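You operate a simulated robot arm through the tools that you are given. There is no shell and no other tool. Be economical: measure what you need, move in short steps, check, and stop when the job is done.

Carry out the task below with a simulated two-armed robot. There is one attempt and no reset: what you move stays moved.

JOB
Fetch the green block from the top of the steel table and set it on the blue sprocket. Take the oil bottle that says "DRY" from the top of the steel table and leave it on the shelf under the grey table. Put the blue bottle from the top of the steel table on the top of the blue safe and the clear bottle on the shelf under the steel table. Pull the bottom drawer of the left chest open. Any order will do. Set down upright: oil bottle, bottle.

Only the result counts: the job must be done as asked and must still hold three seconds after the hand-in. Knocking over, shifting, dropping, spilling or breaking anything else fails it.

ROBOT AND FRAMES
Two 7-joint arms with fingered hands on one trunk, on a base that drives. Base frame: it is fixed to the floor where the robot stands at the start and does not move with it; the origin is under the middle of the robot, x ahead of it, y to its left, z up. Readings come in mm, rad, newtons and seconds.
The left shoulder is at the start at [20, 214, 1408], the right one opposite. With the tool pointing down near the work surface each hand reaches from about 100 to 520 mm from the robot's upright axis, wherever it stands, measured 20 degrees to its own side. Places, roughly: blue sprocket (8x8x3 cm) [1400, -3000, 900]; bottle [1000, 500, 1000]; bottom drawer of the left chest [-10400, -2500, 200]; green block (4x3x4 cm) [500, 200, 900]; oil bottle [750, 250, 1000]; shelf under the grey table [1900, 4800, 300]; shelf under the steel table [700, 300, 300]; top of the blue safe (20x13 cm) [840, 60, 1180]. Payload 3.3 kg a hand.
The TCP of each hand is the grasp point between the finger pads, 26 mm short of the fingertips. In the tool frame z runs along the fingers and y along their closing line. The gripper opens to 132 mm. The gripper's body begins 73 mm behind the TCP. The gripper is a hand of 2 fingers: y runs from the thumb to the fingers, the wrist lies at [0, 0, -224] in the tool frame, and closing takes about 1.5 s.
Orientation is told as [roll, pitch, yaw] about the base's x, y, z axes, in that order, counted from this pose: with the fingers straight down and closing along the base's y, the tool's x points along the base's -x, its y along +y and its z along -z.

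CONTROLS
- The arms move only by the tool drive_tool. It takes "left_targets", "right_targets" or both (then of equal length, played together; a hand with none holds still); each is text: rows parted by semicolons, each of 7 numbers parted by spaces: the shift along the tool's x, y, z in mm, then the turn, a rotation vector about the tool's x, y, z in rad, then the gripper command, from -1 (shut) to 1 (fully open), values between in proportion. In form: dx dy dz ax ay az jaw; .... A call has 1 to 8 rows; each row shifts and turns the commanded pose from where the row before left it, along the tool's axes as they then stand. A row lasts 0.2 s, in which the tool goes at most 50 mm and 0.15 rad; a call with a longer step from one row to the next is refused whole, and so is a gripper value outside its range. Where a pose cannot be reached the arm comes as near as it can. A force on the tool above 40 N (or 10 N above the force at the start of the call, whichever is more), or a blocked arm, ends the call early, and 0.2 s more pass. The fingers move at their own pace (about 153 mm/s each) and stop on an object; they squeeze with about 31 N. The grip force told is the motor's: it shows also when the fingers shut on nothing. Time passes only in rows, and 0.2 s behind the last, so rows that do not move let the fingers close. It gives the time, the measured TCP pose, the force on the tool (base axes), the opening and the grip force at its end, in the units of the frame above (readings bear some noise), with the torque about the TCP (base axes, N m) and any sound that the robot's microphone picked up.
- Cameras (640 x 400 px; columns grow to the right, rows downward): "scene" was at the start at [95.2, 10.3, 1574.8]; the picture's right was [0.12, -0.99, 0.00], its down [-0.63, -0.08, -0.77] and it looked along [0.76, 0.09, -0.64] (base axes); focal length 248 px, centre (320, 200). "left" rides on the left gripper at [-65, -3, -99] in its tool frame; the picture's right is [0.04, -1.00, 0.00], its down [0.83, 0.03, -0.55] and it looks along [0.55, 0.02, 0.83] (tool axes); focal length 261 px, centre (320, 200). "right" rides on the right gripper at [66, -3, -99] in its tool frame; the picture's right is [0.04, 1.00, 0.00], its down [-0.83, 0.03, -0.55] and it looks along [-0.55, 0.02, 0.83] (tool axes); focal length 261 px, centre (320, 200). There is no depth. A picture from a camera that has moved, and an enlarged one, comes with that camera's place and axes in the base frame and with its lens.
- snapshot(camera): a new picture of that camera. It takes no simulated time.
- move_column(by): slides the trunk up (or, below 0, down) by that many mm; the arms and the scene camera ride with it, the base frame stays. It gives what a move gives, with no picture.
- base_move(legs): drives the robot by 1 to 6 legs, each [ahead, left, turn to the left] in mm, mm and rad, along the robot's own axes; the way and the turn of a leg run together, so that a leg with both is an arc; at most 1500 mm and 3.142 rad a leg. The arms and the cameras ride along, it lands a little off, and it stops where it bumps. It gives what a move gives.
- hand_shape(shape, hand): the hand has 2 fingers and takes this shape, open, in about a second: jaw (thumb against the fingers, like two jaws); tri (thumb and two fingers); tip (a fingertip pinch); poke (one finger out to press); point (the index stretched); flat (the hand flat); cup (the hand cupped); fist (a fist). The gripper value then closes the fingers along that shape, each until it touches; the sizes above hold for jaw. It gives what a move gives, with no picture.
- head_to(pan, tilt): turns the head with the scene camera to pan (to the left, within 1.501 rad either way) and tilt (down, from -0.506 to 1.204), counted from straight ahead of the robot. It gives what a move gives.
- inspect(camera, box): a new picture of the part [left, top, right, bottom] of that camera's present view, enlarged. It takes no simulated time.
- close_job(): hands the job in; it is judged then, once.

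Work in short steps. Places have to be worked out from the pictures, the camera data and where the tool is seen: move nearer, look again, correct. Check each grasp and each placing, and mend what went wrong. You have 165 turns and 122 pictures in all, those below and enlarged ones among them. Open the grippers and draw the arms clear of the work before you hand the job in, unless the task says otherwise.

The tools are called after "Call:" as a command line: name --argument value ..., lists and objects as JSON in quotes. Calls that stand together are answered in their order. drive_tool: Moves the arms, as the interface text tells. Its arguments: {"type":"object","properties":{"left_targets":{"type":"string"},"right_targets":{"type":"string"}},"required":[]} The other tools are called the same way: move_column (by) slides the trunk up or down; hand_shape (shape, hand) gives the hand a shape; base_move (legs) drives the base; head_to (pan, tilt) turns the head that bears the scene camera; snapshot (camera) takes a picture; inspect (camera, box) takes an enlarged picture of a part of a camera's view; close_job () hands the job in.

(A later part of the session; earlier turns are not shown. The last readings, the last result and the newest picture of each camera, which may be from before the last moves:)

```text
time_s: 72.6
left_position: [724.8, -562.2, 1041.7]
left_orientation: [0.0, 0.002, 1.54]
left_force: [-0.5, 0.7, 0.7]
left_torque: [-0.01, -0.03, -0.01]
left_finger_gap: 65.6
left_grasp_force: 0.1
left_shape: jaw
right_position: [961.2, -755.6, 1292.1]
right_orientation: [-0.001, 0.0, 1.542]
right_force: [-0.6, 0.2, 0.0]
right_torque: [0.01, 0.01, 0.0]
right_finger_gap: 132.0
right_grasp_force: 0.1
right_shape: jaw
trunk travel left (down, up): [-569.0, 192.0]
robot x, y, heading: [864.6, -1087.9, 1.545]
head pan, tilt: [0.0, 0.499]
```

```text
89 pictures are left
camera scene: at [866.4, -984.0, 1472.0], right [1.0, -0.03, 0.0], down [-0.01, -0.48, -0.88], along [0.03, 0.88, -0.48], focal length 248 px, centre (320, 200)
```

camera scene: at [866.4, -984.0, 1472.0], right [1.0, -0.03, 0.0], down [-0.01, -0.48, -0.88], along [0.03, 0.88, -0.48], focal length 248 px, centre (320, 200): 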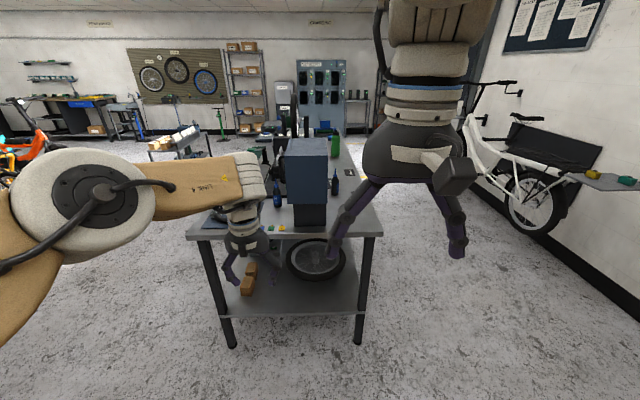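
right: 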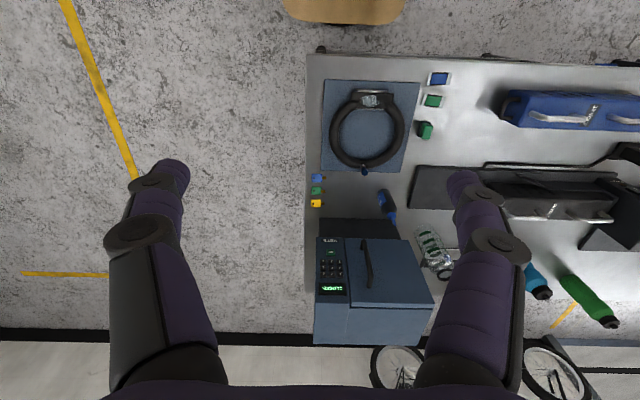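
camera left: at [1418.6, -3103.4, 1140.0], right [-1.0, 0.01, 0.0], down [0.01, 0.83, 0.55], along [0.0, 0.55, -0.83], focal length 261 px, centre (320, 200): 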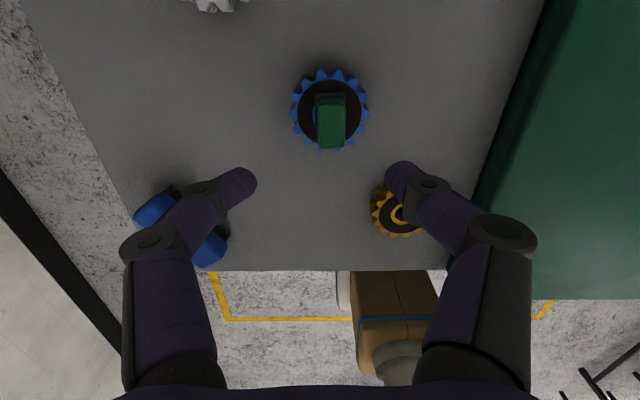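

Call:
inspect --camera "scene" --box '[255, 160, 355, 225]'

Call:
inspect --camera "scene" --box '[180, 200, 400, 350]'

```text
6.15 times, centred on (305, 192) of scene
camera zoom: at [866.4, -984.0, 1472.0], right [1.0, -0.03, 0.0], down [-0.01, -0.48, -0.88], along [0.03, 0.88, -0.48], focal length 1527 px, centre (412, 246)
```

zoom: 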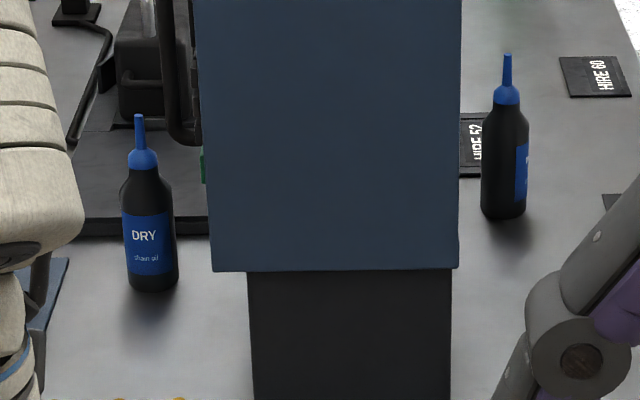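

```text
2.67 times, centred on (290, 275) of scene
camera zoom: at [866.4, -984.0, 1472.0], right [1.0, -0.03, 0.0], down [-0.01, -0.48, -0.88], along [0.03, 0.88, -0.48], focal length 662 px, centre (400, 0)
```

zoom: 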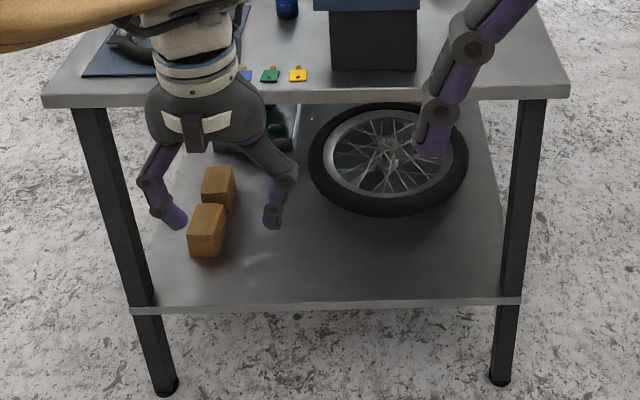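

DRY is the front bottle (≈(690, 113), base z≈842), and the shelf below has free room near its right edge. I tilt the left hand to 20° below horizontal for a side grasp.

Call:
drive_tool --left_targets "0 0 0 0 -0.149 0 0.4; 0 0 0 0 -0.149 0 0.4; 0 0 0 0 -0.149 0 0.4; 0 0 0 0 -0.149 0 0.4; 0 0 0 0 -0.149 0 0.4; 0 0 0 0 -0.149 0 0.4; 0 0 0 0 -0.149 0 0.4; 0 0 0 0 -0.149 0 0.4"

Call:
drive_tool --left_targets "0 0 0 0 -0.03 0 0.4; 16 0 -43 0 0 0 0.4; 47 0 17 0 0 0 0.4; 47 0 17 0 0 0 0.4"

Call:
snapshot --camera "left"

```text
time_s: 74.4
left_position: [724.8, -561.5, 1043.1]
left_orientation: [-0.003, -1.192, 1.543]
left_force: [1.2, 0.5, 0.3]
left_torque: [0.0, 0.01, 0.0]
left_finger_gap: 91.7
left_grasp_force: 0.0
left_shape: jaw
right_position: [961.5, -756.0, 1291.8]
right_orientation: [0.001, 0.0, 1.543]
right_force: [-0.9, -0.6, 0.7]
right_torque: [-0.02, 0.0, -0.03]
right_finger_gap: 131.9
right_grasp_force: 0.0
right_shape: jaw
trunk travel left (down, up): [-569.0, 192.0]
robot x, y, heading: [862.2, -1088.5, 1.545]
head pan, tilt: [0.0, 0.499]
```

```text
time_s: 75.4
left_position: [725.2, -604.7, 942.7]
left_orientation: [-0.004, -1.224, 1.546]
left_force: [-0.1, 0.4, 0.2]
left_torque: [0.01, 0.0, 0.01]
left_finger_gap: 92.4
left_grasp_force: 0.2
left_shape: jaw
right_position: [959.5, -757.1, 1293.3]
right_orientation: [0.0, 0.001, 1.544]
right_force: [0.1, -0.6, -0.8]
right_torque: [0.0, 0.0, -0.01]
right_finger_gap: 132.0
right_grasp_force: 0.0
right_shape: jaw
trunk travel left (down, up): [-569.0, 192.0]
robot x, y, heading: [867.0, -1093.3, 1.537]
head pan, tilt: [0.0, 0.499]
```

```text
86 pictures are left
camera left: at [723.7, -675.0, 1036.8], right [1.0, -0.04, -0.04], down [-0.06, -0.8, -0.59], along [0.0, 0.6, -0.8], focal length 261 px, centre (320, 200)
```

left: 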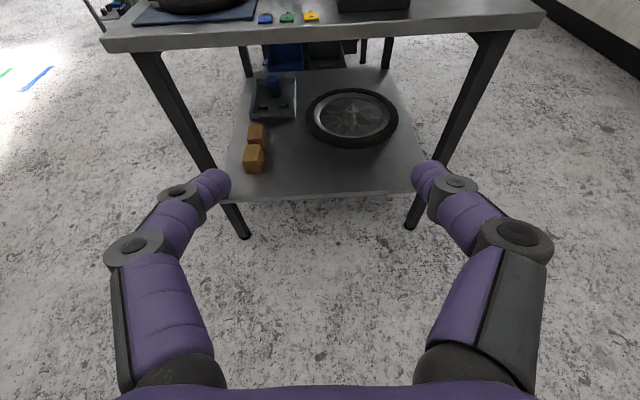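

Safe pedestal is close beside the bottle, so I'll come in at an angle: turn 0.3 rad right and drive to about (634, -481) with the hand raised.

Call:
drive_tool --left_targets "-42 0 -15 0 0 0 0.2"

Call:
base_move --legs '[[0, 0, -0.3], [0, 416, 0], [490, 0, 0]]'

Call:
head_to --pan 0.3 --tilt 0.8

Call:
snapshot --camera "scene"

Call:
snapshot --camera "left"

```text
time_s: 75.8
left_position: [722.6, -607.5, 987.1]
left_orientation: [-0.005, -1.222, 1.546]
left_force: [0.1, -0.5, 0.3]
left_torque: [-0.01, 0.0, 0.02]
left_finger_gap: 79.5
left_grasp_force: 0.1
left_shape: jaw
right_position: [960.1, -756.4, 1293.6]
right_orientation: [-0.001, 0.0, 1.544]
right_force: [-0.8, 0.3, -0.5]
right_torque: [0.0, -0.04, 0.01]
right_finger_gap: 131.9
right_grasp_force: 0.1
right_shape: jaw
trunk travel left (down, up): [-569.0, 192.0]
robot x, y, heading: [864.7, -1084.6, 1.543]
head pan, tilt: [0.0, 0.499]
```

```text
time_s: 81.8
left_position: [648.6, 7.7, 986.5]
left_orientation: [-0.003, -1.219, 1.228]
left_force: [-0.2, 0.3, 0.7]
left_torque: [-0.02, 0.05, 0.02]
left_finger_gap: 79.5
left_grasp_force: 0.1
left_shape: jaw
right_position: [827.5, -208.0, 1292.1]
right_orientation: [0.0, 0.002, 1.227]
right_force: [-0.3, 0.5, 0.7]
right_torque: [-0.05, 0.02, 0.03]
right_finger_gap: 131.8
right_grasp_force: 0.1
right_shape: jaw
trunk travel left (down, up): [-569.0, 192.0]
robot x, y, heading: [632.2, -493.4, 1.231]
head pan, tilt: [0.0, 0.499]
```

```text
time_s: 82.6
left_position: [648.2, 6.6, 988.4]
left_orientation: [-0.003, -1.221, 1.228]
left_force: [0.1, -0.3, -0.2]
left_torque: [0.01, -0.01, 0.0]
left_finger_gap: 79.6
left_grasp_force: 0.1
left_shape: jaw
right_position: [826.7, -208.9, 1291.8]
right_orientation: [0.002, 0.0, 1.226]
right_force: [0.2, 0.3, 0.1]
right_torque: [0.0, -0.01, 0.01]
right_finger_gap: 131.8
right_grasp_force: 0.0
right_shape: jaw
trunk travel left (down, up): [-569.0, 192.0]
robot x, y, heading: [633.1, -493.7, 1.224]
head pan, tilt: [0.3, 0.799]
```

```text
85 pictures are left
camera scene: at [639.4, -401.4, 1446.1], right [1.0, -0.04, 0.0], down [-0.03, -0.72, -0.7], along [0.03, 0.7, -0.72], focal length 248 px, centre (320, 200)
```

scene: 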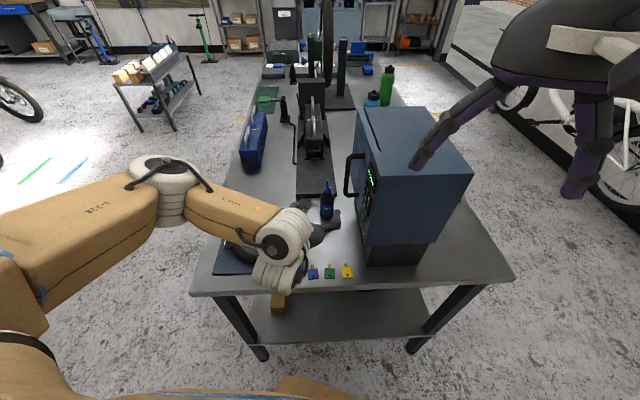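

```text
84 pictures are left
camera left: at [626.3, -60.7, 1081.8], right [0.94, -0.35, -0.04], down [-0.3, -0.75, -0.59], along [0.18, 0.57, -0.8], focal length 261 px, centre (320, 200)
```

left: 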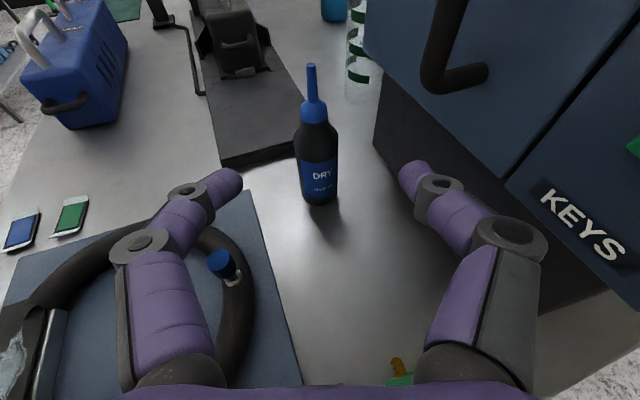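

The bottle is straight ahead of the open hand at (683, 117). I advance along the tool, then forward-down to grasp at z≈910, clear of the tyre.

Call:
drive_tool --left_targets "0 2 30 0 0 0 0.2; 0 2 30 0 0 0 0.2; 11 0 25 0 0 0 0.2; 11 0 25 0 0 0 0.2; 11 0 25 0 0 0 0.2"

Call:
snapshot --camera "left"

```text
time_s: 83.8
left_position: [683.4, 117.7, 910.5]
left_orientation: [-0.001, -1.222, 1.227]
left_force: [0.1, -0.3, -1.2]
left_torque: [-0.01, -0.04, -0.03]
left_finger_gap: 79.5
left_grasp_force: 0.0
left_shape: jaw
right_position: [826.8, -207.6, 1293.5]
right_orientation: [-0.001, 0.003, 1.227]
right_force: [0.2, 0.3, -1.2]
right_torque: [0.01, 0.04, -0.01]
right_finger_gap: 131.9
right_grasp_force: 0.0
right_shape: jaw
trunk travel left (down, up): [-569.0, 192.0]
robot x, y, heading: [634.3, -493.0, 1.221]
head pan, tilt: [0.3, 0.799]
```

```text
83 pictures are left
camera left: at [661.4, 51.3, 1004.9], right [0.94, -0.35, -0.04], down [-0.3, -0.75, -0.59], along [0.18, 0.57, -0.8], focal length 261 px, centre (320, 200)
```

left: 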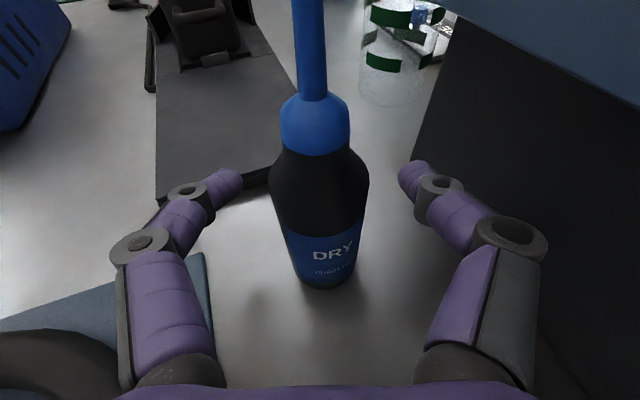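

The bottle is centred between the fingers at the TCP. I close.

Call:
drive_tool --left_targets "0 0 0 0 0 0 -0.3; 0 0 0 0 0 0 -1; 0 0 0 0 0 0 -1; 0 0 0 0 0 0 -1; 0 0 0 0 0 0 -1"

Call:
drive_tool --left_targets "-9 0 -3 0 0 0 -1; -28 0 -10 0 0 0 -1; -42 0 -15 0 0 0 -1"

Call:
snapshot --camera "left"

```text
time_s: 85.0
left_position: [683.1, 117.8, 910.7]
left_orientation: [0.001, -1.223, 1.227]
left_force: [-0.3, -0.7, -0.1]
left_torque: [0.03, 0.0, -0.01]
left_finger_gap: 5.4
left_grasp_force: 31.0
left_shape: jaw
right_position: [828.2, -207.8, 1293.6]
right_orientation: [-0.001, 0.0, 1.227]
right_force: [0.7, 0.4, 0.3]
right_torque: [0.02, -0.01, 0.0]
right_finger_gap: 132.0
right_grasp_force: 0.0
right_shape: jaw
trunk travel left (down, up): [-569.0, 192.0]
robot x, y, heading: [630.0, -496.4, 1.227]
head pan, tilt: [0.3, 0.799]
```

```text
time_s: 85.8
left_position: [682.5, 116.9, 994.3]
left_orientation: [-0.002, -1.221, 1.225]
left_force: [0.0, 0.4, -0.2]
left_torque: [-0.05, 0.01, 0.02]
left_finger_gap: 5.7
left_grasp_force: 31.4
left_shape: jaw
right_position: [827.0, -210.0, 1292.6]
right_orientation: [0.0, 0.002, 1.226]
right_force: [0.4, -0.3, 0.2]
right_torque: [0.03, 0.01, 0.0]
right_finger_gap: 131.9
right_grasp_force: 0.0
right_shape: jaw
trunk travel left (down, up): [-569.0, 192.0]
robot x, y, heading: [631.7, -494.2, 1.226]
head pan, tilt: [0.3, 0.799]
```

```text
82 pictures are left
camera left: at [660.1, 49.0, 1089.0], right [0.94, -0.35, -0.04], down [-0.3, -0.75, -0.59], along [0.18, 0.57, -0.8], focal length 261 px, centre (320, 200)
```

left: 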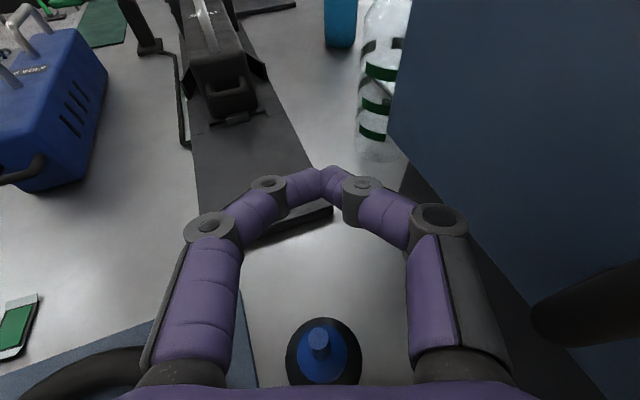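

The fingers closed on nothing: the bottle slid toward the palm, still standing at about (663, 72). I open and back the hand off horizontally, then look.

Call:
drive_tool --left_targets "0 0 0 0 0 0 0.2; 0 0 0 0 0 0 0.2; 0 0 0 0 0 0 0.2; 10 0 -28 0 0 0 0.2; 14 0 -38 0 0 0 0.2; 14 0 -38 0 0 0 0.2"

Call:
snapshot --camera "left"

Call:
inspect --camera "scene" --box '[250, 150, 400, 270]'

```text
time_s: 87.2
left_position: [645.2, 12.9, 993.7]
left_orientation: [-0.007, -1.222, 1.231]
left_force: [-0.2, -0.8, -0.4]
left_torque: [0.02, 0.01, -0.06]
left_finger_gap: 78.8
left_grasp_force: 0.1
left_shape: jaw
right_position: [826.1, -207.6, 1293.7]
right_orientation: [-0.002, 0.001, 1.227]
right_force: [0.1, 0.1, 0.6]
right_torque: [0.0, -0.01, -0.01]
right_finger_gap: 131.9
right_grasp_force: 0.1
right_shape: jaw
trunk travel left (down, up): [-569.0, 192.0]
robot x, y, heading: [637.4, -495.7, 1.225]
head pan, tilt: [0.3, 0.799]
```

```text
81 pictures are left
camera left: at [622.6, -54.4, 1088.1], right [0.94, -0.35, -0.04], down [-0.3, -0.75, -0.59], along [0.18, 0.57, -0.8], focal length 261 px, centre (320, 200)
```

left: 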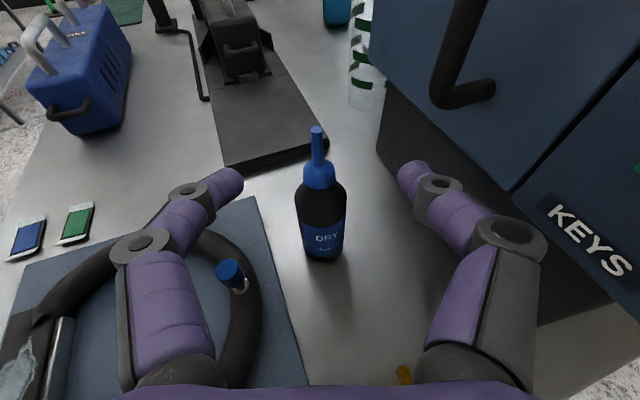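

```text
3.33 times, centred on (325, 210) of scene
camera zoom: at [637.6, -400.7, 1446.0], right [1.0, -0.04, 0.0], down [-0.03, -0.72, -0.7], along [0.03, 0.7, -0.72], focal length 827 px, centre (303, 167)
```

zoom: 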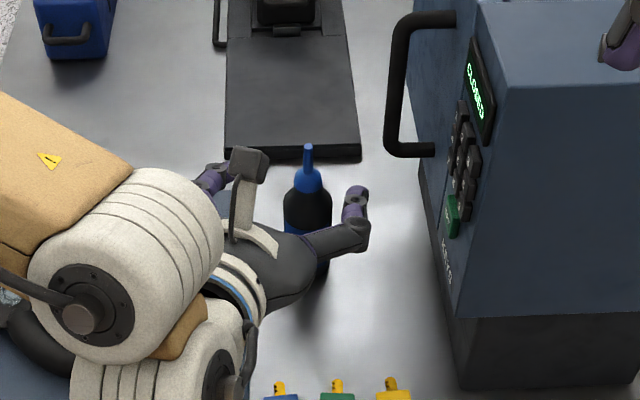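

The finger pads actually meet ~15 mm beyond the TCP, so the bottle got hooked inward. I turn the hand to point along +y (clear of valve and safe), lower to z≈908 with the jaw at ~66 mm in front of the bottle.

Call:
drive_tool --left_targets "0 -6 0 -0.107 0 -0.039 0; 0 -6 0 -0.107 0 -0.039 0; 2.7 -6 -7.5 -0.107 0 -0.039 0; 27 0 9.8 0 0 0 0; 27 0 9.8 0 0 0 0; 27 0 9.8 0 0 0 0"

Call:
snapshot --camera "left"

```text
time_s: 88.6
left_position: [664.1, -0.0, 906.6]
left_orientation: [-0.002, -1.222, 1.571]
left_force: [0.5, 0.3, -0.8]
left_torque: [0.02, 0.01, 0.0]
left_finger_gap: 66.5
left_grasp_force: 0.0
left_shape: jaw
right_position: [828.4, -209.0, 1292.7]
right_orientation: [0.0, -0.001, 1.227]
right_force: [0.0, -0.4, -0.7]
right_torque: [0.01, -0.01, 0.0]
right_finger_gap: 131.9
right_grasp_force: 0.0
right_shape: jaw
trunk travel left (down, up): [-569.0, 192.0]
robot x, y, heading: [627.7, -495.3, 1.225]
head pan, tilt: [0.3, 0.799]
```

```text
79 pictures are left
camera left: at [665.0, -69.9, 1001.2], right [1.0, -0.02, -0.04], down [-0.04, -0.8, -0.59], along [-0.02, 0.59, -0.8], focal length 261 px, centre (320, 200)
```

left: 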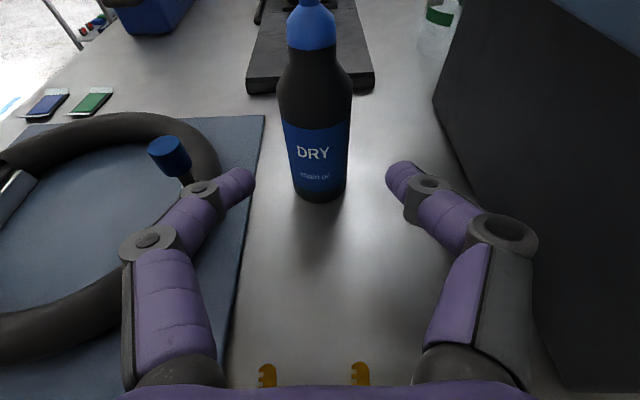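

Bottle axis at (661, 67), centred. I advance 52 mm level and close at the fingertip depth.

Call:
drive_tool --left_targets "-6 0 16.3 0 0 0 0; -6 0 16.3 0 0 0 0; -6 0 16.3 0 0 0 0; 0 0 0 0 0 0 0; 0 0 0 0 0 0 -1; 0 0 0 0 0 0 -1; 0 0 0 0 0 0 -1; 0 0 0 0 0 0 -1"

Call:
snapshot --camera "left"

```text
time_s: 90.4
left_position: [663.0, 53.4, 907.5]
left_orientation: [0.002, -1.223, 1.568]
left_force: [0.4, 1.2, 0.6]
left_torque: [-0.03, 0.0, -0.01]
left_finger_gap: 33.5
left_grasp_force: 31.0
left_shape: jaw
right_position: [828.1, -209.2, 1292.7]
right_orientation: [0.0, 0.0, 1.226]
right_force: [-0.1, 0.4, -0.3]
right_torque: [0.05, 0.0, 0.04]
right_finger_gap: 132.2
right_grasp_force: 0.0
right_shape: jaw
trunk travel left (down, up): [-569.0, 192.0]
robot x, y, heading: [629.7, -493.1, 1.224]
head pan, tilt: [0.3, 0.799]
```

```text
78 pictures are left
camera left: at [664.7, -17.5, 1001.8], right [1.0, -0.02, -0.04], down [-0.04, -0.8, -0.59], along [-0.02, 0.59, -0.8], focal length 261 px, centre (320, 200)
```

left: 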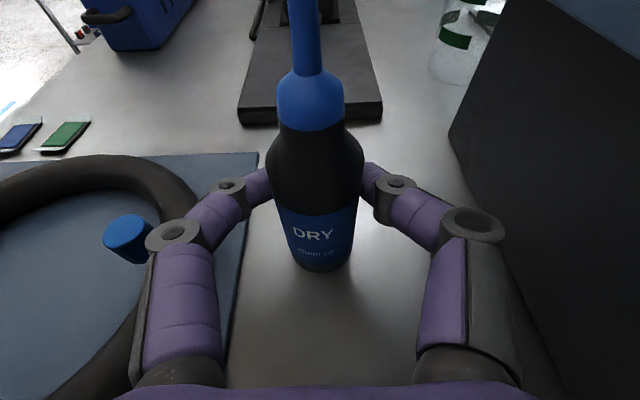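

The bottle is gripped (gap 33.5). I lift it straight up and check.

Call:
drive_tool --left_targets "-9 0 -3.4 0 0 0 -1; -19 0 -6.8 0 0 0 -1; -38 0 -13.7 0 0 0 -1; -38 0 -13.7 0 0 0 -1"

Call:
snapshot --camera "left"

```text
time_s: 91.4
left_position: [664.0, 51.3, 1017.7]
left_orientation: [0.005, -1.222, 1.565]
left_force: [0.4, 0.4, -0.7]
left_torque: [-0.01, -0.01, -0.01]
left_finger_gap: 33.2
left_grasp_force: 30.8
left_shape: jaw
right_position: [826.5, -209.6, 1292.9]
right_orientation: [0.0, 0.0, 1.227]
right_force: [-0.4, -0.1, -0.4]
right_torque: [-0.01, 0.02, 0.0]
right_finger_gap: 131.7
right_grasp_force: 0.0
right_shape: jaw
trunk travel left (down, up): [-569.0, 192.0]
robot x, y, heading: [632.3, -498.3, 1.224]
head pan, tilt: [0.3, 0.799]
```

```text
77 pictures are left
camera left: at [665.3, -18.3, 1112.9], right [1.0, -0.02, -0.04], down [-0.04, -0.8, -0.59], along [-0.02, 0.59, -0.8], focal length 261 px, centre (320, 200)
```

left: 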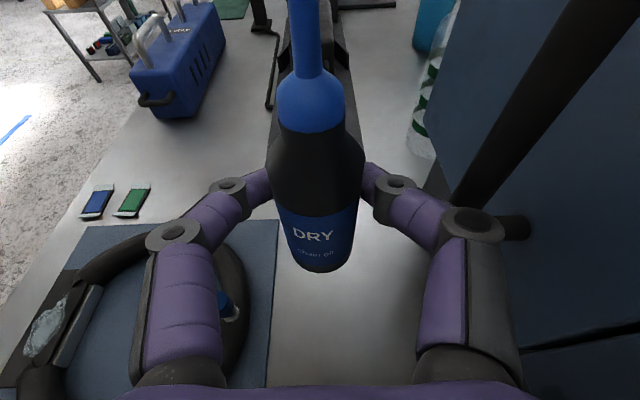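

Held well. Now I back out and drive around behind the steel table toward the grey table.

Call:
base_move --legs '[[-380, 0, 0], [0, 0, 0.345], [0, -1290, 0], [1500, 0, 0], [1500, 0, 0], [1300, 0, 0]]'

Call:
head_to --pan 0 --tilt 0.4

Call:
snapshot --camera "scene"

```text
time_s: 121.5
left_position: [1771.4, 4062.0, 1016.7]
left_orientation: [0.0, -1.22, 1.864]
left_force: [0.6, 0.0, -0.6]
left_torque: [-0.02, 0.01, -0.01]
left_finger_gap: 33.3
left_grasp_force: 31.2
left_shape: jaw
right_position: [2002.8, 3858.2, 1292.9]
right_orientation: [0.0, 0.002, 1.52]
right_force: [0.4, 1.0, 0.6]
right_torque: [-0.04, -0.01, 0.03]
right_finger_gap: 131.9
right_grasp_force: 0.1
right_shape: jaw
trunk travel left (down, up): [-569.0, 192.0]
robot x, y, heading: [1899.0, 3529.9, 1.521]
head pan, tilt: [0.3, 0.799]
```

```text
time_s: 122.4
left_position: [1770.8, 4060.3, 1017.9]
left_orientation: [0.001, -1.221, 1.861]
left_force: [-0.7, -0.2, -1.1]
left_torque: [-0.02, -0.04, 0.0]
left_finger_gap: 33.0
left_grasp_force: 31.2
left_shape: jaw
right_position: [2002.2, 3858.1, 1293.2]
right_orientation: [0.0, 0.0, 1.52]
right_force: [0.1, 0.8, -0.3]
right_torque: [0.01, -0.01, -0.02]
right_finger_gap: 131.9
right_grasp_force: 0.2
right_shape: jaw
trunk travel left (down, up): [-569.0, 192.0]
robot x, y, heading: [1897.3, 3529.6, 1.515]
head pan, tilt: [0.0, 0.4]
```

```text
76 pictures are left
camera scene: at [1903.0, 3634.1, 1481.1], right [1.0, -0.05, 0.0], down [-0.02, -0.39, -0.92], along [0.05, 0.92, -0.39], focal length 248 px, centre (320, 200)
```

scene: 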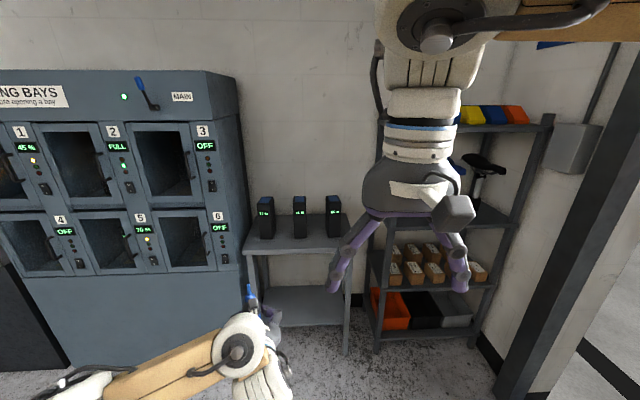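

The grey table's shelf front edge is about y=4620, x 1600–2100. I turn so the hand points at +y and approach to just outside.

Call:
base_move --legs '[[0, 0, -0.29], [396, 227, 0]]'

Call:
move_column --by -500

Call:
head_to --pan 0.3 --tilt 0.5

Call:
snapshot --camera "scene"

Call:
snapshot --camera "left"

```text
time_s: 126.1
left_position: [1855.9, 4523.2, 1016.7]
left_orientation: [-0.001, -1.219, 1.564]
left_force: [0.1, 0.8, -1.5]
left_torque: [-0.02, 0.02, -0.02]
left_finger_gap: 33.1
left_grasp_force: 31.1
left_shape: jaw
right_position: [2016.7, 4263.4, 1292.4]
right_orientation: [-0.001, 0.002, 1.223]
right_force: [0.4, 0.6, 0.5]
right_torque: [-0.01, -0.01, 0.05]
right_finger_gap: 131.8
right_grasp_force: 0.1
right_shape: jaw
trunk travel left (down, up): [-569.0, 192.0]
robot x, y, heading: [1816.4, 3974.9, 1.22]
head pan, tilt: [0.0, 0.4]
```

```text
refused: -500 is not a number from -400 to 400
```

```text
time_s: 126.9
left_position: [1855.2, 4522.8, 1016.7]
left_orientation: [-0.001, -1.219, 1.565]
left_force: [-0.2, -0.1, -1.0]
left_torque: [0.02, 0.04, 0.0]
left_finger_gap: 33.1
left_grasp_force: 30.9
left_shape: jaw
right_position: [2016.7, 4261.7, 1292.1]
right_orientation: [0.001, 0.0, 1.221]
right_force: [-0.1, 0.7, -0.1]
right_torque: [-0.01, 0.0, -0.03]
right_finger_gap: 132.0
right_grasp_force: 0.1
right_shape: jaw
trunk travel left (down, up): [-569.0, 192.0]
robot x, y, heading: [1820.1, 3976.2, 1.223]
head pan, tilt: [0.3, 0.499]
```

```text
75 pictures are left
camera scene: at [1829.1, 4079.9, 1472.0], right [1.0, -0.05, 0.0], down [-0.02, -0.48, -0.88], along [0.04, 0.88, -0.48], focal length 248 px, centre (320, 200)
```

scene: 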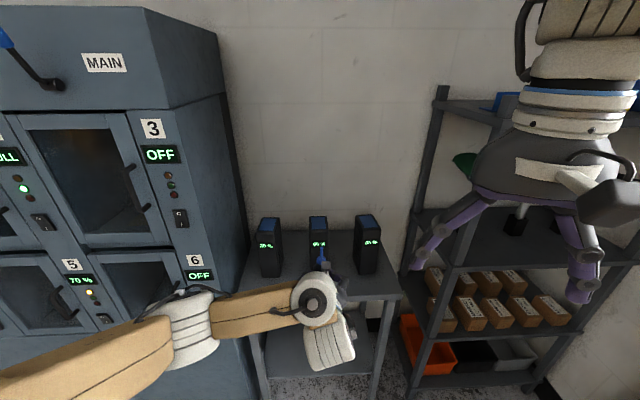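

```text
74 pictures are left
camera left: at [1856.6, 4452.6, 1112.5], right [1.0, -0.02, -0.04], down [-0.04, -0.8, -0.59], along [-0.02, 0.59, -0.8], focal length 261 px, centre (320, 200)
```

left: 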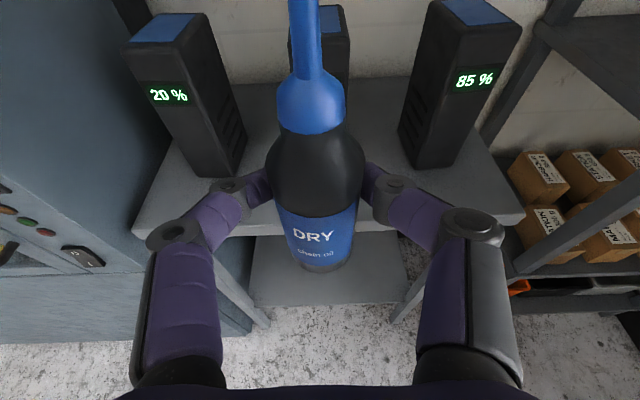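

All clear below. I lower the trunk in two steps.

Call:
move_column --by -400

Call:
move_column --by -165

Call:
snapshot --camera "left"

Call:
snapshot --camera "scene"

```text
time_s: 130.8
left_position: [1855.2, 4522.7, 617.6]
left_orientation: [-0.003, -1.222, 1.565]
left_force: [-0.2, 0.0, -1.8]
left_torque: [-0.04, 0.01, 0.0]
left_finger_gap: 33.0
left_grasp_force: 30.1
left_shape: jaw
right_position: [2016.3, 4261.4, 893.8]
right_orientation: [0.0, 0.001, 1.224]
right_force: [-0.4, 0.8, -0.3]
right_torque: [0.02, -0.01, 0.01]
right_finger_gap: 131.9
right_grasp_force: 0.1
right_shape: jaw
trunk travel left (down, up): [-169.0, 592.0]
robot x, y, heading: [1822.6, 3974.4, 1.224]
head pan, tilt: [0.3, 0.499]
```

```text
time_s: 132.6
left_position: [1854.7, 4519.5, 435.5]
left_orientation: [0.033, -1.187, 1.533]
left_force: [-0.4, 0.2, -1.7]
left_torque: [-0.04, -0.05, 0.01]
left_finger_gap: 32.9
left_grasp_force: 30.9
left_shape: jaw
right_position: [2024.6, 4281.8, 695.0]
right_orientation: [0.0, 0.121, 1.221]
right_force: [-0.1, -0.3, 0.6]
right_torque: [0.01, -0.01, 0.01]
right_finger_gap: 131.7
right_grasp_force: 0.1
right_shape: jaw
trunk travel left (down, up): [-4.0, 757.0]
robot x, y, heading: [1818.2, 3974.5, 1.219]
head pan, tilt: [0.3, 0.499]
```

```text
73 pictures are left
camera left: at [1856.5, 4453.2, 534.1], right [1.0, -0.02, -0.05], down [-0.05, -0.82, -0.56], along [-0.03, 0.57, -0.82], focal length 261 px, centre (320, 200)
```

left: 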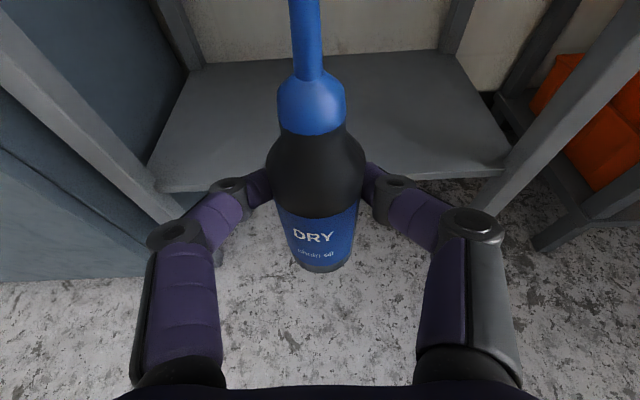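

```text
72 pictures are left
camera scene: at [1873.1, 4201.5, 893.1], right [1.0, -0.05, 0.0], down [-0.02, -0.48, -0.88], along [0.04, 0.88, -0.48], focal length 248 px, centre (320, 200)
```

scene: 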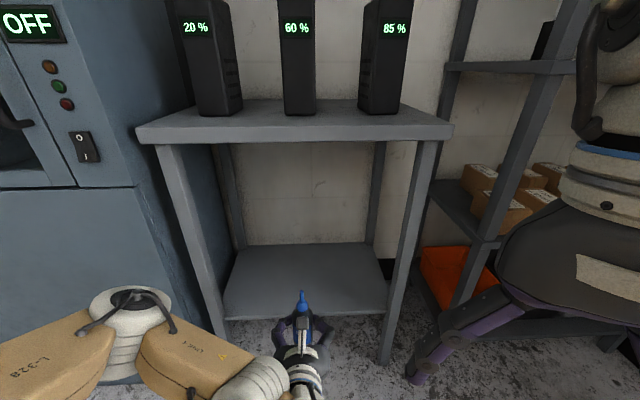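

The trunk leans slightly at the bottom. Shelf top is near z≈230, front edge y≈4690. I correct the tilt and lower the hand ~100 mm still outside the shelf.

Call:
drive_tool --left_targets "0 0 0 0 -0.035 -0.012 -1; 31 0 11.4 0 0 0 -1; 31 0 11.4 0 0 0 -1; 31 0 11.4 0 0 0 -1; 0 0 0 0 0 0 -1"

Call:
snapshot --camera "left"

```text
time_s: 133.8
left_position: [1850.7, 4523.4, 337.9]
left_orientation: [0.003, -1.221, 1.564]
left_force: [-0.6, -1.1, -1.1]
left_torque: [-0.02, 0.03, 0.02]
left_finger_gap: 32.7
left_grasp_force: 31.0
left_shape: jaw
left hand out of reach, approached as far as the arm can: row 1
right_position: [2024.4, 4281.5, 695.6]
right_orientation: [-0.001, 0.121, 1.221]
right_force: [0.6, 0.5, -0.4]
right_torque: [-0.01, -0.03, 0.02]
right_finger_gap: 131.9
right_grasp_force: 0.0
right_shape: jaw
trunk travel left (down, up): [-4.0, 757.0]
robot x, y, heading: [1821.3, 3975.0, 1.228]
head pan, tilt: [0.3, 0.499]
```

```text
71 pictures are left
camera left: at [1852.3, 4453.0, 432.2], right [1.0, -0.02, -0.04], down [-0.04, -0.8, -0.59], along [-0.02, 0.59, -0.8], focal length 261 px, centre (320, 200)
```

left: 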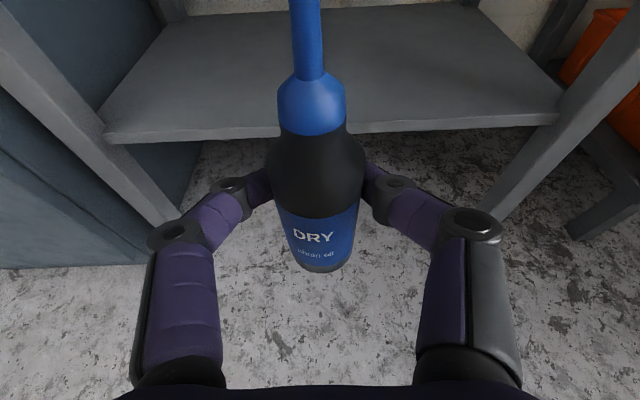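

Shelf top ≈ 245, bottle bottom ≈ 274. I raise 15 mm for margin and drive in about 245 mm along +y.

Call:
drive_tool --left_targets "-14 0 -5 0 0 0 -1"

Call:
base_move --legs '[[230, 82, 0]]'

Call:
snapshot --camera "left"

Call:
snapshot --camera "scene"

```text
time_s: 134.2
left_position: [1851.2, 4523.7, 353.1]
left_orientation: [0.002, -1.221, 1.564]
left_force: [0.3, 0.4, -1.0]
left_torque: [0.01, 0.0, -0.02]
left_finger_gap: 32.6
left_grasp_force: 30.9
left_shape: jaw
right_position: [2024.7, 4282.0, 695.3]
right_orientation: [0.0, 0.121, 1.223]
right_force: [-0.5, 0.7, -0.1]
right_torque: [-0.03, 0.01, -0.02]
right_finger_gap: 132.0
right_grasp_force: 0.1
right_shape: jaw
trunk travel left (down, up): [-4.0, 757.0]
robot x, y, heading: [1821.1, 3975.3, 1.221]
head pan, tilt: [0.3, 0.499]
```

```text
time_s: 136.0
left_position: [1869.1, 4725.5, 349.3]
left_orientation: [-0.023, -1.197, 1.556]
left_force: [-0.9, -0.7, -2.9]
left_torque: [0.03, 0.0, 0.03]
left_finger_gap: 32.6
left_grasp_force: 30.8
left_shape: jaw
right_position: [2026.3, 4504.2, 697.6]
right_orientation: [0.009, 0.114, 1.228]
right_force: [0.1, -0.3, 0.0]
right_torque: [-0.03, 0.0, 0.01]
right_finger_gap: 132.0
right_grasp_force: 0.1
right_shape: jaw
trunk travel left (down, up): [-4.0, 757.0]
robot x, y, heading: [1825.6, 4200.2, 1.234]
head pan, tilt: [0.3, 0.499]
stopped in leg 1: the robot was blocked; the commanded pose is now the measured one
```

```text
70 pictures are left
camera left: at [1867.6, 4657.4, 445.3], right [1.0, -0.05, -0.03], down [-0.06, -0.82, -0.57], along [0.0, 0.57, -0.82], focal length 261 px, centre (320, 200)
```

left: 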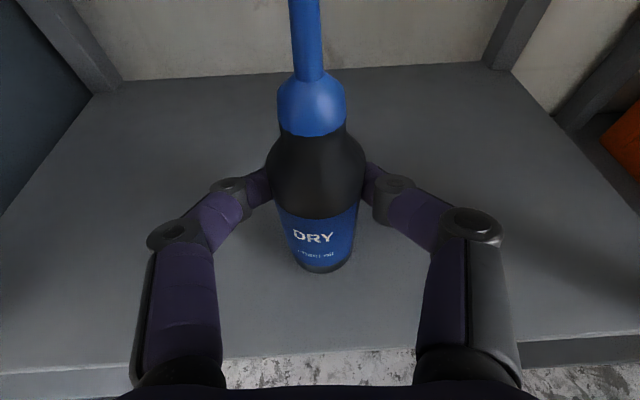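

```text
69 pictures are left
camera scene: at [1877.9, 4420.8, 894.4], right [1.0, -0.04, -0.01], down [-0.02, -0.47, -0.88], along [0.03, 0.88, -0.47], focal length 248 px, centre (320, 200)
```

scene: 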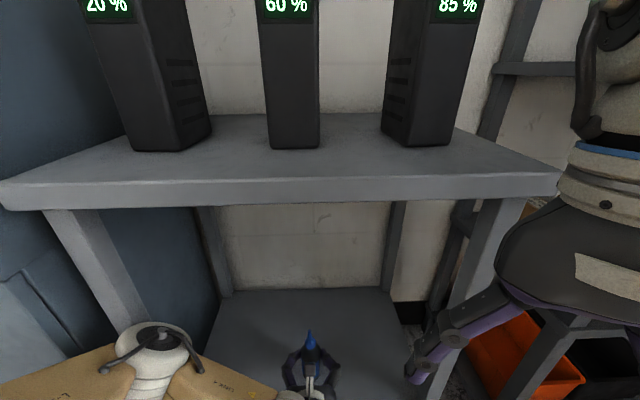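

The base was blocked slightly early, but the bottle is already over the shelf (~70 mm inside). I back the base off a little to relieve contact and see what I touched.

Call:
base_move --legs '[[-15, 0, 0]]'

Call:
head_to --pan 0.9 --tilt 0.8

Call:
snapshot --camera "scene"

Call:
head_to --pan -0.3 --tilt 0.9

Call:
snapshot --camera "scene"

```text
time_s: 136.8
left_position: [1859.4, 4713.1, 343.1]
left_orientation: [-0.021, -1.186, 1.56]
left_force: [0.5, 0.3, -1.7]
left_torque: [-0.02, -0.02, -0.02]
left_finger_gap: 32.8
left_grasp_force: 31.1
left_shape: jaw
right_position: [2021.1, 4494.7, 694.6]
right_orientation: [0.004, 0.122, 1.227]
right_force: [0.1, 0.7, 0.9]
right_torque: [-0.05, 0.0, 0.01]
right_finger_gap: 132.0
right_grasp_force: 0.1
right_shape: jaw
trunk travel left (down, up): [-4.0, 757.0]
robot x, y, heading: [1818.7, 4186.1, 1.228]
head pan, tilt: [0.3, 0.499]
```

```text
time_s: 137.8
left_position: [1861.6, 4712.2, 343.4]
left_orientation: [-0.028, -1.188, 1.562]
left_force: [0.9, 0.2, -1.5]
left_torque: [0.01, -0.01, 0.01]
left_finger_gap: 32.7
left_grasp_force: 31.0
left_shape: jaw
right_position: [2019.0, 4493.1, 696.1]
right_orientation: [0.001, 0.119, 1.229]
right_force: [0.2, 0.0, 0.3]
right_torque: [0.0, 0.01, 0.0]
right_finger_gap: 132.4
right_grasp_force: 0.0
right_shape: jaw
trunk travel left (down, up): [-4.0, 757.0]
robot x, y, heading: [1816.7, 4188.0, 1.233]
head pan, tilt: [0.901, 0.799]
```

```text
68 pictures are left
camera scene: at [1822.8, 4390.3, 866.9], right [0.85, 0.53, 0.0], down [0.38, -0.61, -0.7], along [-0.37, 0.59, -0.72], focal length 248 px, centre (320, 200)
```

scene: 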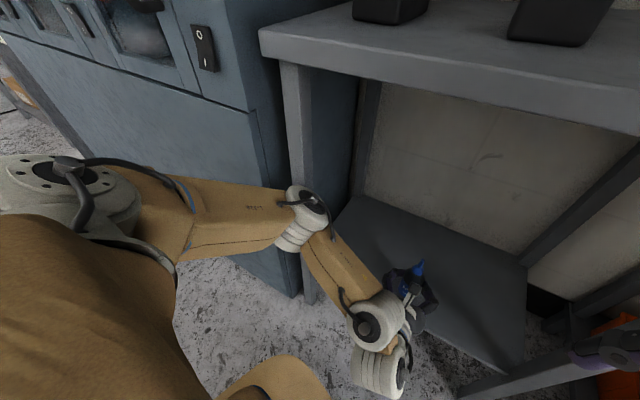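

```text
time_s: 139.2
left_position: [1860.8, 4713.1, 343.6]
left_orientation: [-0.026, -1.187, 1.562]
left_force: [-0.1, 0.8, -0.6]
left_torque: [0.04, -0.02, 0.0]
left_finger_gap: 32.6
left_grasp_force: 31.3
left_shape: jaw
right_position: [2019.6, 4494.2, 695.6]
right_orientation: [0.003, 0.118, 1.228]
right_force: [0.4, 0.3, -0.4]
right_torque: [-0.03, -0.05, 0.01]
right_finger_gap: 132.1
right_grasp_force: 0.1
right_shape: jaw
trunk travel left (down, up): [-4.0, 757.0]
robot x, y, heading: [1817.0, 4190.2, 1.227]
head pan, tilt: [-0.3, 0.901]
```

```text
67 pictures are left
camera scene: at [1910.9, 4382.3, 858.8], right [0.8, -0.6, 0.0], down [-0.47, -0.63, -0.62], along [0.37, 0.5, -0.78], focal length 248 px, centre (320, 200)
```

scene: 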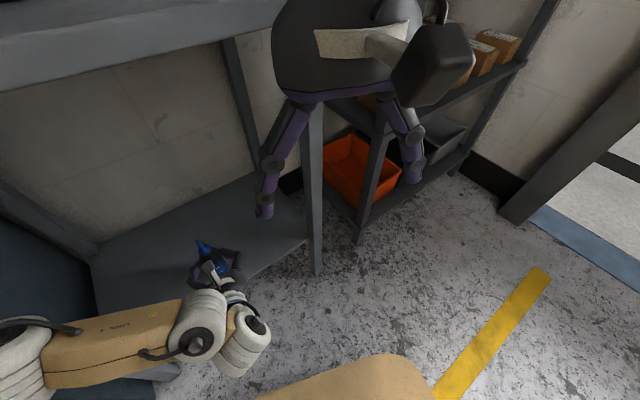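

Only the left elbow had touched the table's front-left leg; nothing moved. I straighten the hand, extend 20 mm more, and look before lowering.

Call:
drive_tool --left_targets "0 0 0 -0.026 -0.035 0 -1; -7 0 19 0 0 0 -1; 14 0 5 0 0 0 -1; 4.7 0 1.7 0 0 0 -1; 0 0 0 0 0 0 -1"

Call:
inspect --camera "scene" --box '[120, 200, 320, 330]'

```text
time_s: 140.4
left_position: [1859.7, 4736.1, 330.5]
left_orientation: [-0.013, -1.237, 1.578]
left_force: [-5.5, 2.8, 39.1]
left_torque: [0.52, 0.17, 0.15]
left_finger_gap: 33.6
left_grasp_force: 30.9
left_shape: jaw
right_position: [2018.8, 4492.3, 698.2]
right_orientation: [0.001, 0.118, 1.23]
right_force: [-0.6, 0.4, 0.0]
right_torque: [-0.03, -0.05, 0.03]
right_finger_gap: 131.8
right_grasp_force: 0.0
right_shape: jaw
trunk travel left (down, up): [-4.0, 757.0]
robot x, y, heading: [1812.8, 4190.3, 1.227]
head pan, tilt: [-0.3, 0.901]
```

```text
3.08 times, centred on (220, 265) of scene
camera zoom: at [1909.0, 4380.1, 860.3], right [0.8, -0.6, 0.0], down [-0.47, -0.63, -0.62], along [0.37, 0.5, -0.78], focal length 764 px, centre (628, 0)
```

zoom: 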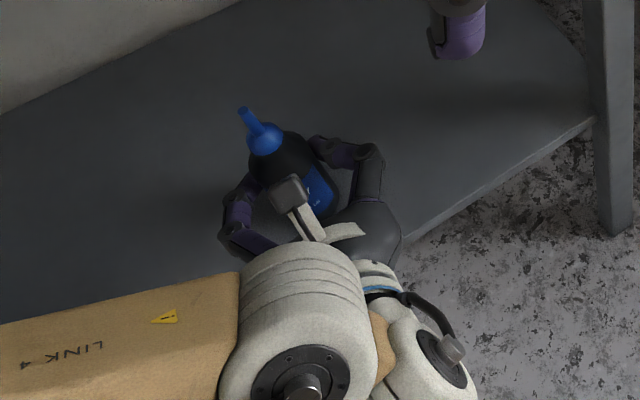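

The bottle touches the shelf with 39 N. I ease up slightly and read force.

Call:
drive_tool --left_targets "-2.5 0 -1 0 0 0 -1; 0 0 0 0 0 0 -1"

Call:
snapshot --camera "left"

```text
time_s: 141.0
left_position: [1860.2, 4734.8, 329.5]
left_orientation: [-0.006, -1.234, 1.573]
left_force: [-4.4, 10.0, 31.9]
left_torque: [0.43, 0.12, -0.01]
left_finger_gap: 33.7
left_grasp_force: 31.0
left_shape: jaw
right_position: [2017.1, 4493.3, 697.2]
right_orientation: [0.003, 0.117, 1.23]
right_force: [-0.7, 0.7, -0.1]
right_torque: [0.02, -0.02, 0.02]
right_finger_gap: 131.8
right_grasp_force: 0.1
right_shape: jaw
trunk travel left (down, up): [-4.0, 757.0]
robot x, y, heading: [1818.4, 4188.0, 1.229]
head pan, tilt: [-0.3, 0.901]
```

```text
65 pictures are left
camera left: at [1860.8, 4663.0, 423.6], right [1.0, -0.02, -0.04], down [-0.04, -0.8, -0.6], along [-0.02, 0.6, -0.8], focal length 261 px, centre (320, 200)
```

left: 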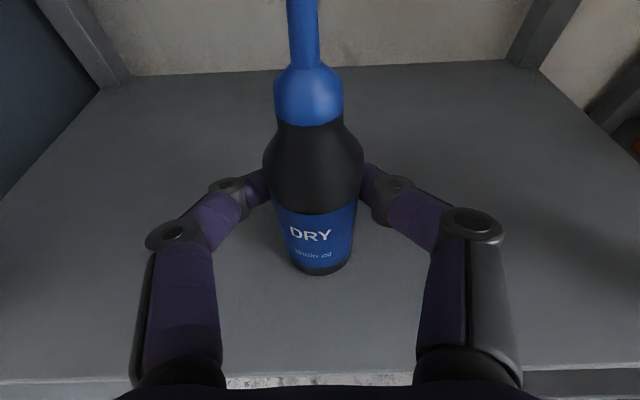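

Bottle stands on the shelf upright; I ease up a bit more to shed the load.

Call:
drive_tool --left_targets "-3 0 -1 0 0 0 -1; -1 0 0 0 0 0 -1; 0 0 0 0 0 0 -1"

```text
time_s: 141.8
left_position: [1860.5, 4733.3, 330.3]
left_orientation: [-0.008, -1.221, 1.568]
left_force: [2.3, 0.8, 14.3]
left_torque: [0.14, 0.02, 0.0]
left_finger_gap: 33.5
left_grasp_force: 31.0
left_shape: jaw
right_position: [2017.3, 4494.0, 697.2]
right_orientation: [0.003, 0.12, 1.229]
right_force: [0.2, 0.5, 0.9]
right_torque: [-0.02, -0.02, 0.03]
right_finger_gap: 132.0
right_grasp_force: 0.2
right_shape: jaw
trunk travel left (down, up): [-4.0, 757.0]
robot x, y, heading: [1819.5, 4188.6, 1.226]
head pan, tilt: [-0.3, 0.901]
```

Nearly unloaded and upright; I open gradually, then look.

Call:
drive_tool --left_targets "-1.5 0 -0.5 0 0 0 -1; 0 0 0 0 0 0 -0.4; 0 0 0 0 0 0 -0.2; 0 0 0 0 0 0 0; 0 0 0 0 0 0 0.1; 0 0 0 0 0 0 0.1"

Call:
snapshot --camera "left"

```text
time_s: 143.2
left_position: [1860.6, 4734.5, 332.6]
left_orientation: [-0.006, -1.221, 1.57]
left_force: [0.1, 0.0, -0.2]
left_torque: [0.02, -0.01, -0.02]
left_finger_gap: 72.0
left_grasp_force: 0.0
left_shape: jaw
right_position: [2018.2, 4494.5, 695.3]
right_orientation: [0.0, 0.12, 1.229]
right_force: [-0.4, -0.4, 0.0]
right_torque: [-0.02, 0.02, 0.02]
right_finger_gap: 132.1
right_grasp_force: 0.0
right_shape: jaw
trunk travel left (down, up): [-4.0, 757.0]
robot x, y, heading: [1812.5, 4188.1, 1.227]
head pan, tilt: [-0.3, 0.901]
```

```text
64 pictures are left
camera left: at [1861.0, 4663.1, 427.0], right [1.0, -0.02, -0.04], down [-0.04, -0.8, -0.59], along [-0.02, 0.59, -0.8], focal length 261 px, centre (320, 200)
```

left: 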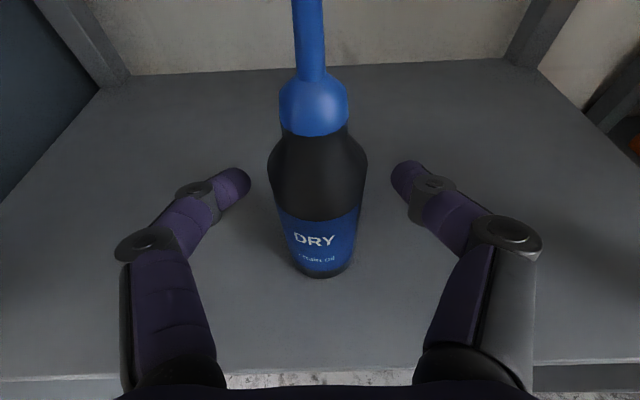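

Oil bottle stands upright. I reverse straight out along -y and raise the trunk.

Call:
base_move --legs '[[-470, -170, 0]]'

Call:
move_column --by 400

Call:
move_column --by 170

Call:
head_to --pan 0.2 --tilt 0.6

Call:
snapshot --camera "scene"

```text
time_s: 146.1
left_position: [1863.9, 4234.4, 332.1]
left_orientation: [-0.006, -1.222, 1.574]
left_force: [0.4, 0.0, -0.1]
left_torque: [-0.04, 0.01, 0.01]
left_finger_gap: 72.2
left_grasp_force: 0.0
left_shape: jaw
right_position: [2021.8, 3995.7, 696.5]
right_orientation: [-0.002, 0.121, 1.235]
right_force: [0.0, -0.5, -0.6]
right_torque: [-0.01, -0.05, -0.01]
right_finger_gap: 132.0
right_grasp_force: 0.0
right_shape: jaw
trunk travel left (down, up): [-4.0, 757.0]
robot x, y, heading: [1819.8, 3691.9, 1.226]
head pan, tilt: [-0.3, 0.901]
```

```text
time_s: 150.0
left_position: [1860.8, 4234.1, 732.4]
left_orientation: [-0.006, -1.221, 1.575]
left_force: [-0.1, -0.4, -0.5]
left_torque: [0.05, -0.05, 0.01]
left_finger_gap: 72.1
left_grasp_force: 0.1
left_shape: jaw
right_position: [2020.8, 3996.0, 1094.9]
right_orientation: [0.001, 0.121, 1.235]
right_force: [-0.2, -0.1, 0.9]
right_torque: [0.01, -0.03, 0.02]
right_finger_gap: 131.8
right_grasp_force: 0.0
right_shape: jaw
trunk travel left (down, up): [-404.0, 357.0]
robot x, y, heading: [1825.1, 3688.9, 1.237]
head pan, tilt: [-0.3, 0.901]
```

```text
time_s: 151.9
left_position: [1862.3, 4235.1, 901.5]
left_orientation: [-0.007, -1.222, 1.573]
left_force: [-0.3, 0.4, 0.4]
left_torque: [0.0, 0.05, -0.02]
left_finger_gap: 72.3
left_grasp_force: 0.1
left_shape: jaw
right_position: [2020.7, 3996.0, 1266.4]
right_orientation: [0.001, 0.119, 1.233]
right_force: [0.6, 0.4, -0.2]
right_torque: [0.01, 0.0, 0.0]
right_finger_gap: 132.1
right_grasp_force: 0.0
right_shape: jaw
trunk travel left (down, up): [-574.0, 187.0]
robot x, y, heading: [1820.6, 3691.0, 1.236]
head pan, tilt: [-0.3, 0.901]
```

```text
time_s: 152.8
left_position: [1861.7, 4234.9, 903.4]
left_orientation: [-0.005, -1.223, 1.574]
left_force: [0.0, -0.3, -0.8]
left_torque: [0.0, 0.01, 0.01]
left_finger_gap: 72.0
left_grasp_force: 0.1
left_shape: jaw
right_position: [2021.7, 3995.4, 1265.7]
right_orientation: [0.001, 0.121, 1.235]
right_force: [0.1, -0.3, 0.4]
right_torque: [0.01, -0.02, 0.0]
right_finger_gap: 131.8
right_grasp_force: 0.1
right_shape: jaw
trunk travel left (down, up): [-574.0, 187.0]
robot x, y, heading: [1822.2, 3689.5, 1.235]
head pan, tilt: [0.201, 0.6]
```

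```text
63 pictures are left
camera scene: at [1837.2, 3788.6, 1467.9], right [0.99, -0.14, 0.0], down [-0.08, -0.56, -0.82], along [0.11, 0.82, -0.57], focal length 248 px, centre (320, 200)
```

scene: 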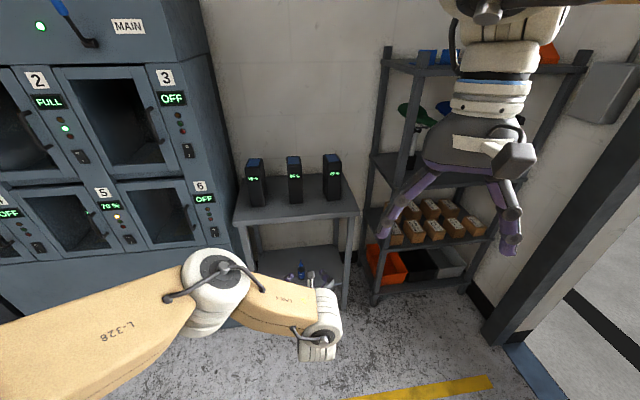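

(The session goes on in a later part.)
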